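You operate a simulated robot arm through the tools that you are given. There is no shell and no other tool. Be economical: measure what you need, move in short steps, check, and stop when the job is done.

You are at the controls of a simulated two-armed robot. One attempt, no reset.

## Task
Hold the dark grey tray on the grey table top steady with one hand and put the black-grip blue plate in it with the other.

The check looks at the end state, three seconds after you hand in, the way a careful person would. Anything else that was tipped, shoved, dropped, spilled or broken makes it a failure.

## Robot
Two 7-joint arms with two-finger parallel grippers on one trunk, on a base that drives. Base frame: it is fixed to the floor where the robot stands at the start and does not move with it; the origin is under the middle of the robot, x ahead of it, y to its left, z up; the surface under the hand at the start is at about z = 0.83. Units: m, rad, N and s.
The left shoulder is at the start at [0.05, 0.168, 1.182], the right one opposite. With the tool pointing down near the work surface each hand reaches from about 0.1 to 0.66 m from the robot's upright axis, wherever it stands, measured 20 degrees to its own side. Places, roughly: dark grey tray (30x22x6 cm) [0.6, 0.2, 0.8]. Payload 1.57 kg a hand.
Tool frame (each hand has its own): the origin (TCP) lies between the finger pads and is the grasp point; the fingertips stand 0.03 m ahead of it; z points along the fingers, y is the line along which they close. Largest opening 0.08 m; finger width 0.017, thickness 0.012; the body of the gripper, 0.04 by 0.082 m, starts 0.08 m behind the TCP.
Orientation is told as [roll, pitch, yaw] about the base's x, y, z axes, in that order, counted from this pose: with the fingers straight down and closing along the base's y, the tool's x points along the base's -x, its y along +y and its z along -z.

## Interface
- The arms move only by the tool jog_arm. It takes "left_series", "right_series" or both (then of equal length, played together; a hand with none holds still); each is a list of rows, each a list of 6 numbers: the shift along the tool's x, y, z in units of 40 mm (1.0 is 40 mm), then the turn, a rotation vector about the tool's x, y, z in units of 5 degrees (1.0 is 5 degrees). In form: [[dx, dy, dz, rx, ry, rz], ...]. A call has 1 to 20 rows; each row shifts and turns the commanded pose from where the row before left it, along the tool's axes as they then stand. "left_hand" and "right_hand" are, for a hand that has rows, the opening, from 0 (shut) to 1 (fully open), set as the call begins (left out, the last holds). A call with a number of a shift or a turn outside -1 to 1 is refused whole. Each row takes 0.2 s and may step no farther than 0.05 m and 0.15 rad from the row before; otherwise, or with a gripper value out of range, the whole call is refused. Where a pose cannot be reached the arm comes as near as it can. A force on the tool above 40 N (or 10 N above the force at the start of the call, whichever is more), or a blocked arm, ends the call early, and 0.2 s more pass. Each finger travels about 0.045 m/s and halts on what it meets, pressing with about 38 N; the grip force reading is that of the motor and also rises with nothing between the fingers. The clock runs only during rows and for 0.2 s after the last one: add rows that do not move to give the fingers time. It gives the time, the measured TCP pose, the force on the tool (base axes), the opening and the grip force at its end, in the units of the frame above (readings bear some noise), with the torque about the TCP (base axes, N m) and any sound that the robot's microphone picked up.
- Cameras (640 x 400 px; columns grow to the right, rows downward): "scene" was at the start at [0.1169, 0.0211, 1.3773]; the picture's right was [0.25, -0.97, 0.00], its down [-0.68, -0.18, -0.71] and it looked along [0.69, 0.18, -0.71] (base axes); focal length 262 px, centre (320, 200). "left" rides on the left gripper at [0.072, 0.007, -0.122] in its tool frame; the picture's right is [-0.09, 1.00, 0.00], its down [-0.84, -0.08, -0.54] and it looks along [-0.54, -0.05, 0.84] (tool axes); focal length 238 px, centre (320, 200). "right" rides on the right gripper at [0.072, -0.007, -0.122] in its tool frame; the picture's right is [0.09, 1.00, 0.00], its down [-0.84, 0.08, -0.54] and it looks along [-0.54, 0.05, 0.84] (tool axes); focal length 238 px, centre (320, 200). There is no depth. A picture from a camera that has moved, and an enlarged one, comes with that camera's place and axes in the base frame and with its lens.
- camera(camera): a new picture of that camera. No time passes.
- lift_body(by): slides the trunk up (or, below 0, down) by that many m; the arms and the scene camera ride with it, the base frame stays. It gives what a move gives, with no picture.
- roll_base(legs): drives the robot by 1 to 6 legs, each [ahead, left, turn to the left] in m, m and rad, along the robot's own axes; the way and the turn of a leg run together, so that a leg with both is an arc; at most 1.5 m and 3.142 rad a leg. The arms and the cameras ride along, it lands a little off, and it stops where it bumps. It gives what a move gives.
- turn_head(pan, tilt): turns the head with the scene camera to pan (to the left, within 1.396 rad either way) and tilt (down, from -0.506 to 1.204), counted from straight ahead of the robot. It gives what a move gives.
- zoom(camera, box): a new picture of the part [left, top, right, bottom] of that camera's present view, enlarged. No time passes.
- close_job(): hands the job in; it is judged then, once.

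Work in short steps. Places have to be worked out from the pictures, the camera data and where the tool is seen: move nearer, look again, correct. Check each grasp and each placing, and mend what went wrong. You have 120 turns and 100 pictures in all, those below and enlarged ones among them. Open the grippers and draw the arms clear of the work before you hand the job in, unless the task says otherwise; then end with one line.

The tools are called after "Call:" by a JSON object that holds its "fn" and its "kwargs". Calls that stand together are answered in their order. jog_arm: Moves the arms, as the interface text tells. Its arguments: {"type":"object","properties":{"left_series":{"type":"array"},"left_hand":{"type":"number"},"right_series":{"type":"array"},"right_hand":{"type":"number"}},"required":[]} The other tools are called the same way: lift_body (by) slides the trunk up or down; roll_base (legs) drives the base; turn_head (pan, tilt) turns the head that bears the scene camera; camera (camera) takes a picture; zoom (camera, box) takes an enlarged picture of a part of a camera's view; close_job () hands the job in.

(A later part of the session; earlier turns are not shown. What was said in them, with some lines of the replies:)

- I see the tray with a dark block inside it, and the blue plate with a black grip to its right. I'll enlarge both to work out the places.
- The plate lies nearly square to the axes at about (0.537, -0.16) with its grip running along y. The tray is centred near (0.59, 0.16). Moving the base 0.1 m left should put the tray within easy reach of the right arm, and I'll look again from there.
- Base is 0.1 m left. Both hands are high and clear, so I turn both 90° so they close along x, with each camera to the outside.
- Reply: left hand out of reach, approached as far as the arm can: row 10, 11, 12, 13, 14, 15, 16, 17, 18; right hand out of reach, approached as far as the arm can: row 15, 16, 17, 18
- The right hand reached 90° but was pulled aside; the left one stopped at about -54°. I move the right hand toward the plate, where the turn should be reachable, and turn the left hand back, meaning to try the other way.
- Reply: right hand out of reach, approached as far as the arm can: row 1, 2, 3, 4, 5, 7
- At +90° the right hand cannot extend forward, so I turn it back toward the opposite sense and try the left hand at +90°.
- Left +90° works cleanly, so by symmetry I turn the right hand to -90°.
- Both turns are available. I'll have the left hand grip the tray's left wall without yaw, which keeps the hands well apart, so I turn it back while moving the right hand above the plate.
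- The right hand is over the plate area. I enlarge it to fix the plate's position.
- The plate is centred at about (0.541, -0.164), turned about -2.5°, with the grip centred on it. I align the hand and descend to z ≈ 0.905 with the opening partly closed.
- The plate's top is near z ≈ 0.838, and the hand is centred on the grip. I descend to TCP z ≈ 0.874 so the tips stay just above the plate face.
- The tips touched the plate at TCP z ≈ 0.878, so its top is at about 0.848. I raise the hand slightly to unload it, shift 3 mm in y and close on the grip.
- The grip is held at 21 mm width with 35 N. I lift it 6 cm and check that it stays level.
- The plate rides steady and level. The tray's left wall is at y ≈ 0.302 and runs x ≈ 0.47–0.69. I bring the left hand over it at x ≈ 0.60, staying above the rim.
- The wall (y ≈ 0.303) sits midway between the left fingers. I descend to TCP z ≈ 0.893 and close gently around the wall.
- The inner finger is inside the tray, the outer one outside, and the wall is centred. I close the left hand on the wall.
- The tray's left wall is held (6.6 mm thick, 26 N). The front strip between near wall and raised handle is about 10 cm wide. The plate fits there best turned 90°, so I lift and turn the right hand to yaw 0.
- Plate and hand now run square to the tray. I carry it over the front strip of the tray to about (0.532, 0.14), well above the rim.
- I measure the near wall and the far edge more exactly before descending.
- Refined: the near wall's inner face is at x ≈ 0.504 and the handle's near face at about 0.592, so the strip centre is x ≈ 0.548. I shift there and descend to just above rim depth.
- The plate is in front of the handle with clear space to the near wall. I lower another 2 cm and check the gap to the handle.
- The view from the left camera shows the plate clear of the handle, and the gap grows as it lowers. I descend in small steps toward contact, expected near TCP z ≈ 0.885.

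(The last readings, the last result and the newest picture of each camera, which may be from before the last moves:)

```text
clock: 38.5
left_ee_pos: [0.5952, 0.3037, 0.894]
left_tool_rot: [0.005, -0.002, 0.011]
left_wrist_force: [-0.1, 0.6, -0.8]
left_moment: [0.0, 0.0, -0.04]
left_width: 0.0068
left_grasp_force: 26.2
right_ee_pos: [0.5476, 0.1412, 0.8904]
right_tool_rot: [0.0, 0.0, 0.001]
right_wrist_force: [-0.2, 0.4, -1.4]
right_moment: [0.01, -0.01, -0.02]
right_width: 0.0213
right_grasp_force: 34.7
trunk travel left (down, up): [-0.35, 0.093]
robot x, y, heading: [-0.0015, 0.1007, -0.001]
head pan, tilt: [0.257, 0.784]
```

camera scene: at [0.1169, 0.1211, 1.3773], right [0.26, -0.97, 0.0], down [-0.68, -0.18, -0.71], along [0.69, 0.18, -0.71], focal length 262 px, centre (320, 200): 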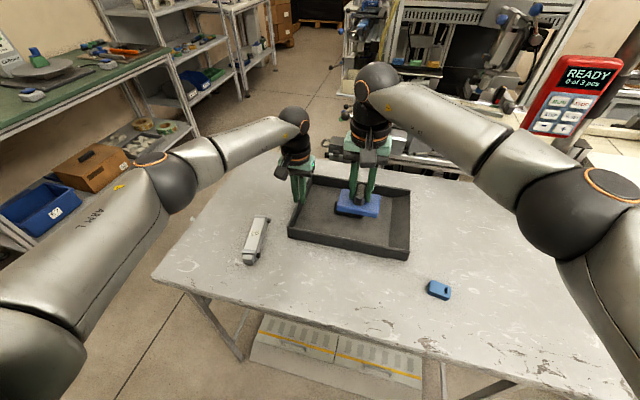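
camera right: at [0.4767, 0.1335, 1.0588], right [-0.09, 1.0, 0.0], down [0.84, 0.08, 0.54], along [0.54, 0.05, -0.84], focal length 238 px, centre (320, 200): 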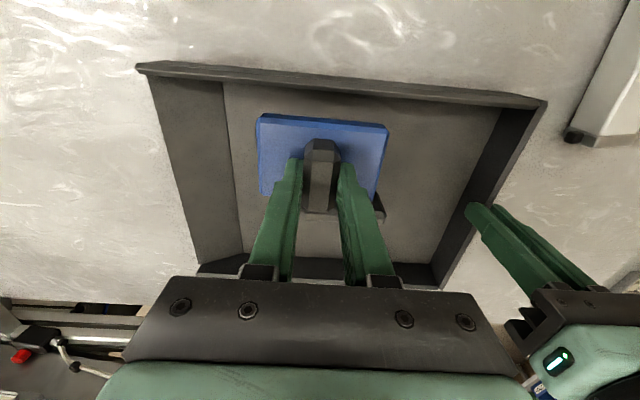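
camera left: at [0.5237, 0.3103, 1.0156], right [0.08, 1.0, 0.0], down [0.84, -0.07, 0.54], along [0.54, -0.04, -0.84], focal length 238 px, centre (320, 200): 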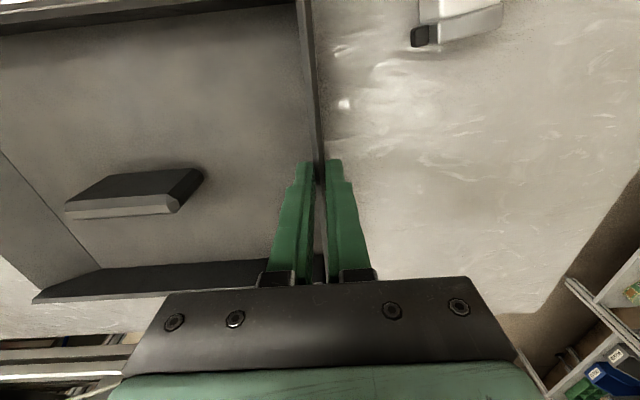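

No contact yet at 0.890. I go on in 2 mm steps.

Call:
{"fn": "jog_arm", "kwargs": {"right_series": [[0, 0, 0.05, 0, 0, 0], [0, 0, 0.05, 0, 0, 0], [0, 0, 0, 0, 0, 0]]}}

```text
clock: 39.3
left_ee_pos: [0.5974, 0.3043, 0.8935]
left_tool_rot: [0.004, -0.003, 0.01]
left_wrist_force: [0.3, 0.2, 0.1]
left_moment: [-0.02, -0.03, -0.04]
left_width: 0.0068
left_grasp_force: 26.5
right_ee_pos: [0.548, 0.1406, 0.8873]
right_tool_rot: [0.002, -0.001, 0.0]
right_wrist_force: [-0.3, 0.0, -1.2]
right_moment: [-0.01, -0.01, 0.01]
right_width: 0.0212
right_grasp_force: 34.5
trunk travel left (down, up): [-0.35, 0.093]
robot x, y, heading: [0.0021, 0.0959, -0.001]
head pan, tilt: [0.257, 0.784]
```

Still free. I lower a further 2–4 mm.

Call:
{"fn": "jog_arm", "kwargs": {"right_series": [[0, 0, 0.04, 0, 0, 0], [0, 0, 0.04, 0, 0, 0], [0, 0, 0, 0, 0, 0]]}}

```text
clock: 40.1
left_ee_pos: [0.5956, 0.304, 0.8935]
left_tool_rot: [0.003, -0.001, 0.011]
left_wrist_force: [3.9, 0.8, -8.4]
left_moment: [0.01, -0.15, 0.07]
left_width: 0.0067
left_grasp_force: 26.7
right_ee_pos: [0.547, 0.142, 0.8866]
right_tool_rot: [0.003, -0.003, -0.001]
right_wrist_force: [-4.9, 0.0, 26.4]
right_moment: [-0.09, 0.58, 0.05]
right_width: 0.0209
right_grasp_force: 34.1
trunk travel left (down, up): [-0.35, 0.093]
robot x, y, heading: [0.0002, 0.1014, -0.001]
head pan, tilt: [0.257, 0.784]
```

Contact at z ≈ 0.886, close to the expected floor level. I unload by 2 mm and look before releasing.

Call:
{"fn": "jog_arm", "kwargs": {"right_series": [[0, 0, -0.06, 0, 0, 0], [0, 0, 0, 0, 0, 0]]}}

Call:
{"fn": "zoom", "kwargs": {"camera": "scene", "box": [310, 170, 410, 245]}}

Call:
{"fn": "zoom", "kwargs": {"camera": "right", "box": [220, 40, 460, 240]}}

Call:
{"fn": "camera", "kwargs": {"camera": "left"}}

```text
clock: 40.7
left_ee_pos: [0.5958, 0.3049, 0.8952]
left_tool_rot: [0.001, -0.002, 0.009]
left_wrist_force: [-0.9, 0.5, -4.3]
left_moment: [-0.02, -0.11, -0.01]
left_width: 0.0063
left_grasp_force: 26.5
right_ee_pos: [0.5463, 0.1427, 0.8869]
right_tool_rot: [0.002, -0.002, 0.0]
right_wrist_force: [1.6, 4.2, 15.2]
right_moment: [0.13, 0.01, -0.06]
right_width: 0.021
right_grasp_force: 34.5
trunk travel left (down, up): [-0.35, 0.093]
robot x, y, heading: [-0.002, 0.1021, -0.0]
head pan, tilt: [0.257, 0.784]
```

```text
5.33 times, centred on (360, 208) of scene
camera zoom: at [0.1162, 0.1217, 1.3774], right [0.26, -0.97, 0.0], down [-0.68, -0.18, -0.71], along [0.69, 0.18, -0.71], focal length 1398 px, centre (107, 160)
```

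zoom: 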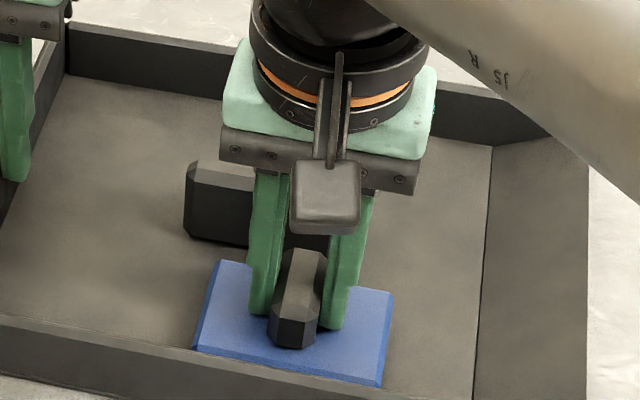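

```text
2.00 times, centred on (340, 140) of right
camera zoom: at [0.4754, 0.1345, 1.0091], right [-0.09, 1.0, 0.0], down [0.84, 0.08, 0.54], along [0.54, 0.05, -0.84], focal length 477 px, centre (280, 320)
```

zoom: 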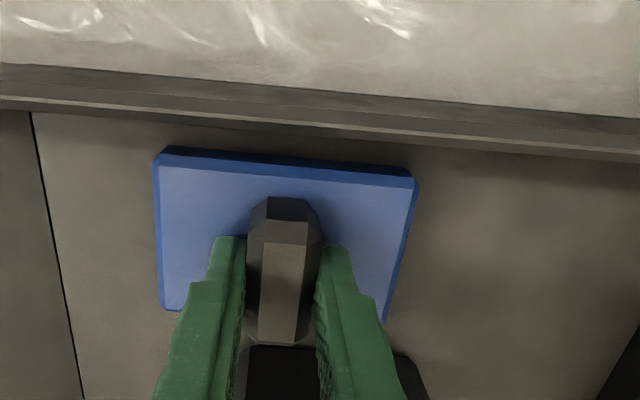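

```text
63 pictures are left
camera left: at [0.5231, 0.3108, 1.0158], right [0.08, 1.0, 0.0], down [0.84, -0.07, 0.54], along [0.54, -0.04, -0.84], focal length 238 px, centre (320, 200)
```

left: 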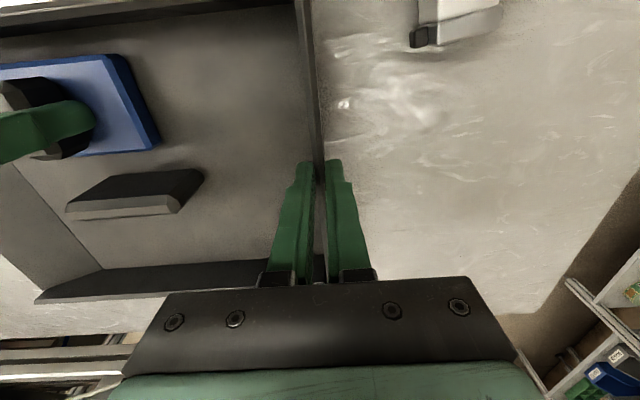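

The plate lies flat on the tray floor, clear of wall and handle. I open the right hand while the left keeps hold of the tray, then rise straight up.

Call:
{"fn": "jog_arm", "kwargs": {"right_series": [[0, 0, 0, 0, 0, 0], [0, 0, 0, 0, 0, 0], [0, 0, 0, 0, 0, 0], [0, 0, 0, 0, 0, 0], [0, 0, 0, 0, 0, 0]], "right_hand": 0.8}}

Call:
{"fn": "jog_arm", "kwargs": {"right_series": [[0, 0, -0.3, 0, 0, 0], [0, 0, -0.5, 0, 0, 0], [0, 0, -0.7, 0, 0, 0], [0, 0, -0.7, 0, 0, 0], [0, 0, -0.7, 0, 0, 0], [0, 0, 0, 0, 0, 0]]}}

Call:
{"fn": "camera", "kwargs": {"camera": "right"}}

```text
clock: 41.9
left_ee_pos: [0.5958, 0.3042, 0.8937]
left_tool_rot: [0.003, -0.002, 0.011]
left_wrist_force: [-0.3, 0.4, 0.3]
left_moment: [0.0, 0.11, -0.04]
left_width: 0.0064
left_grasp_force: 25.3
right_ee_pos: [0.5477, 0.1406, 0.8864]
right_tool_rot: [0.0, 0.0, 0.001]
right_wrist_force: [-0.2, 0.2, 0.3]
right_moment: [-0.02, 0.02, 0.04]
right_width: 0.0641
right_grasp_force: 0.1
trunk travel left (down, up): [-0.35, 0.093]
robot x, y, heading: [0.0047, 0.0995, 0.002]
head pan, tilt: [0.257, 0.784]
```

```text
clock: 43.3
left_ee_pos: [0.5953, 0.3033, 0.8931]
left_tool_rot: [0.004, -0.003, 0.01]
left_wrist_force: [-0.5, -0.3, 0.5]
left_moment: [-0.03, -0.23, -0.07]
left_width: 0.0064
left_grasp_force: 26.1
right_ee_pos: [0.5453, 0.1397, 1.0037]
right_tool_rot: [0.002, -0.001, 0.001]
right_wrist_force: [0.8, 0.2, 0.1]
right_moment: [-0.01, -0.01, 0.03]
right_width: 0.0642
right_grasp_force: 0.1
trunk travel left (down, up): [-0.35, 0.093]
robot x, y, heading: [-0.0053, 0.1004, 0.004]
head pan, tilt: [0.257, 0.784]
```

```text
62 pictures are left
camera right: at [0.4745, 0.1329, 1.125], right [-0.09, 1.0, 0.0], down [0.84, 0.08, 0.54], along [0.54, 0.05, -0.84], focal length 238 px, centre (320, 200)
```

right: 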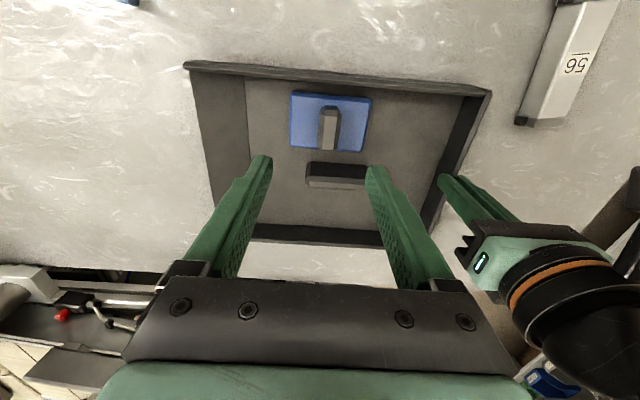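

The plate rests in the tray, released cleanly. Now I open the left hand and lift it straight up, drawing the right hand back toward the robot's right meanwhile.

Call:
{"fn": "jog_arm", "kwargs": {"left_series": [[0, 0, 0, 0, 0, 0], [0, 0, 0, 0, 0, 0], [0, 0, 0, 0, 0, 0], [0, 0, 0, 0, 0, 0], [0, 0, 0, 0, 0, 0]], "left_hand": 0.7}}

Call:
{"fn": "jog_arm", "kwargs": {"left_series": [[0, 0, -0.3, 0, 0, 0], [0, 0, -0.5, 0, 0, 0], [0, 0, -0.7, 0, 0, 0], [0, 0, -0.7, 0, 0, 0], [0, 0, -0.8, 0, 0, 0], [0, 0, -0.8, 0, 0, 0], [0.8, 0.3, 0, 0, 0, 0], [0.8, 0.3, 0, 0, 0, 0], [0.8, 0, 0, 0, 0, 0], [0.8, 0, 0, 0, 0, 0], [0, 0, 0, 0, 0, 0]], "right_series": [[0, -0.8, -0.6, 0, 0, 0], [0, -0.8, -0.6, 0, 0, 0], [0, -0.8, -0.6, 0, 0, 0], [0, -0.8, 0, 0, 0, 0], [0, -0.8, 0, 0, 0, 0], [0.3, -0.8, 0, 0, 0, 0], [0.8, 0, 0, 0, 0, 0], [0.8, 0, 0, 0, 0, 0], [0.8, 0, 0, 0, 0, 0], [0, 0, 0, 0, 0, 0], [0, 0, 0, 0, 0, 0]]}}

Call:
{"fn": "camera", "kwargs": {"camera": "scene"}}

```text
clock: 44.5
left_ee_pos: [0.5952, 0.3041, 0.8946]
left_tool_rot: [0.004, -0.001, 0.011]
left_wrist_force: [0.6, 0.1, -0.1]
left_moment: [-0.01, 0.0, 0.03]
left_width: 0.0556
left_grasp_force: 0.1
right_ee_pos: [0.5461, 0.1396, 1.0025]
right_tool_rot: [0.001, 0.001, -0.002]
right_wrist_force: [-0.2, 0.1, -0.8]
right_moment: [0.0, -0.03, -0.01]
right_width: 0.0641
right_grasp_force: 0.1
trunk travel left (down, up): [-0.35, 0.093]
robot x, y, heading: [-0.0012, 0.1004, -0.002]
head pan, tilt: [0.257, 0.784]
```

```text
clock: 46.9
left_ee_pos: [0.467, 0.3267, 1.0466]
left_tool_rot: [0.003, -0.002, 0.011]
left_wrist_force: [-0.5, 0.3, 0.2]
left_moment: [-0.02, -0.03, -0.02]
left_width: 0.0557
left_grasp_force: 0.1
right_ee_pos: [0.4383, -0.0517, 1.0751]
right_tool_rot: [0.0, 0.002, -0.003]
right_wrist_force: [-0.7, -0.1, -0.3]
right_moment: [0.01, -0.01, 0.0]
right_width: 0.0638
right_grasp_force: 0.0
trunk travel left (down, up): [-0.35, 0.093]
robot x, y, heading: [-0.0012, 0.0994, 0.003]
head pan, tilt: [0.257, 0.784]
```

```text
61 pictures are left
camera scene: at [0.117, 0.1209, 1.3773], right [0.26, -0.97, 0.0], down [-0.68, -0.18, -0.71], along [0.69, 0.18, -0.71], focal length 262 px, centre (320, 200)
```

scene: 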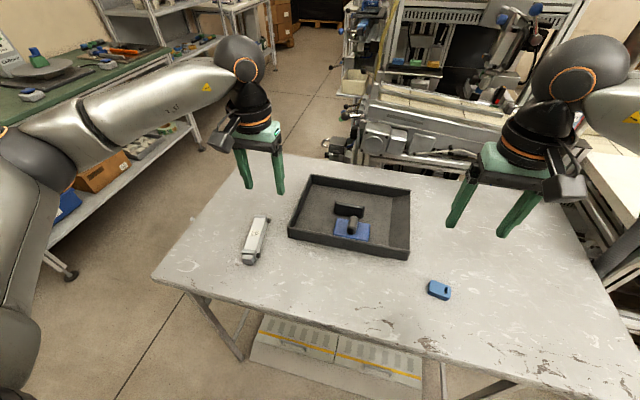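

Both hands are open and clear. The plate lies flat in the upright tray, and the tag and the "56" device stand where they were. I hand in.

Call:
{"fn": "close_job", "kwargs": {}}

```text
The job is handed in.
```

The blue plate with the black grip is lying flat in the dark grey tray. The left hand held the tray's wall while the right hand placed the plate, then both hands opened and drew clear. The tray turned very slightly when the left hand closed on it; nothing else on the table was disturbed.
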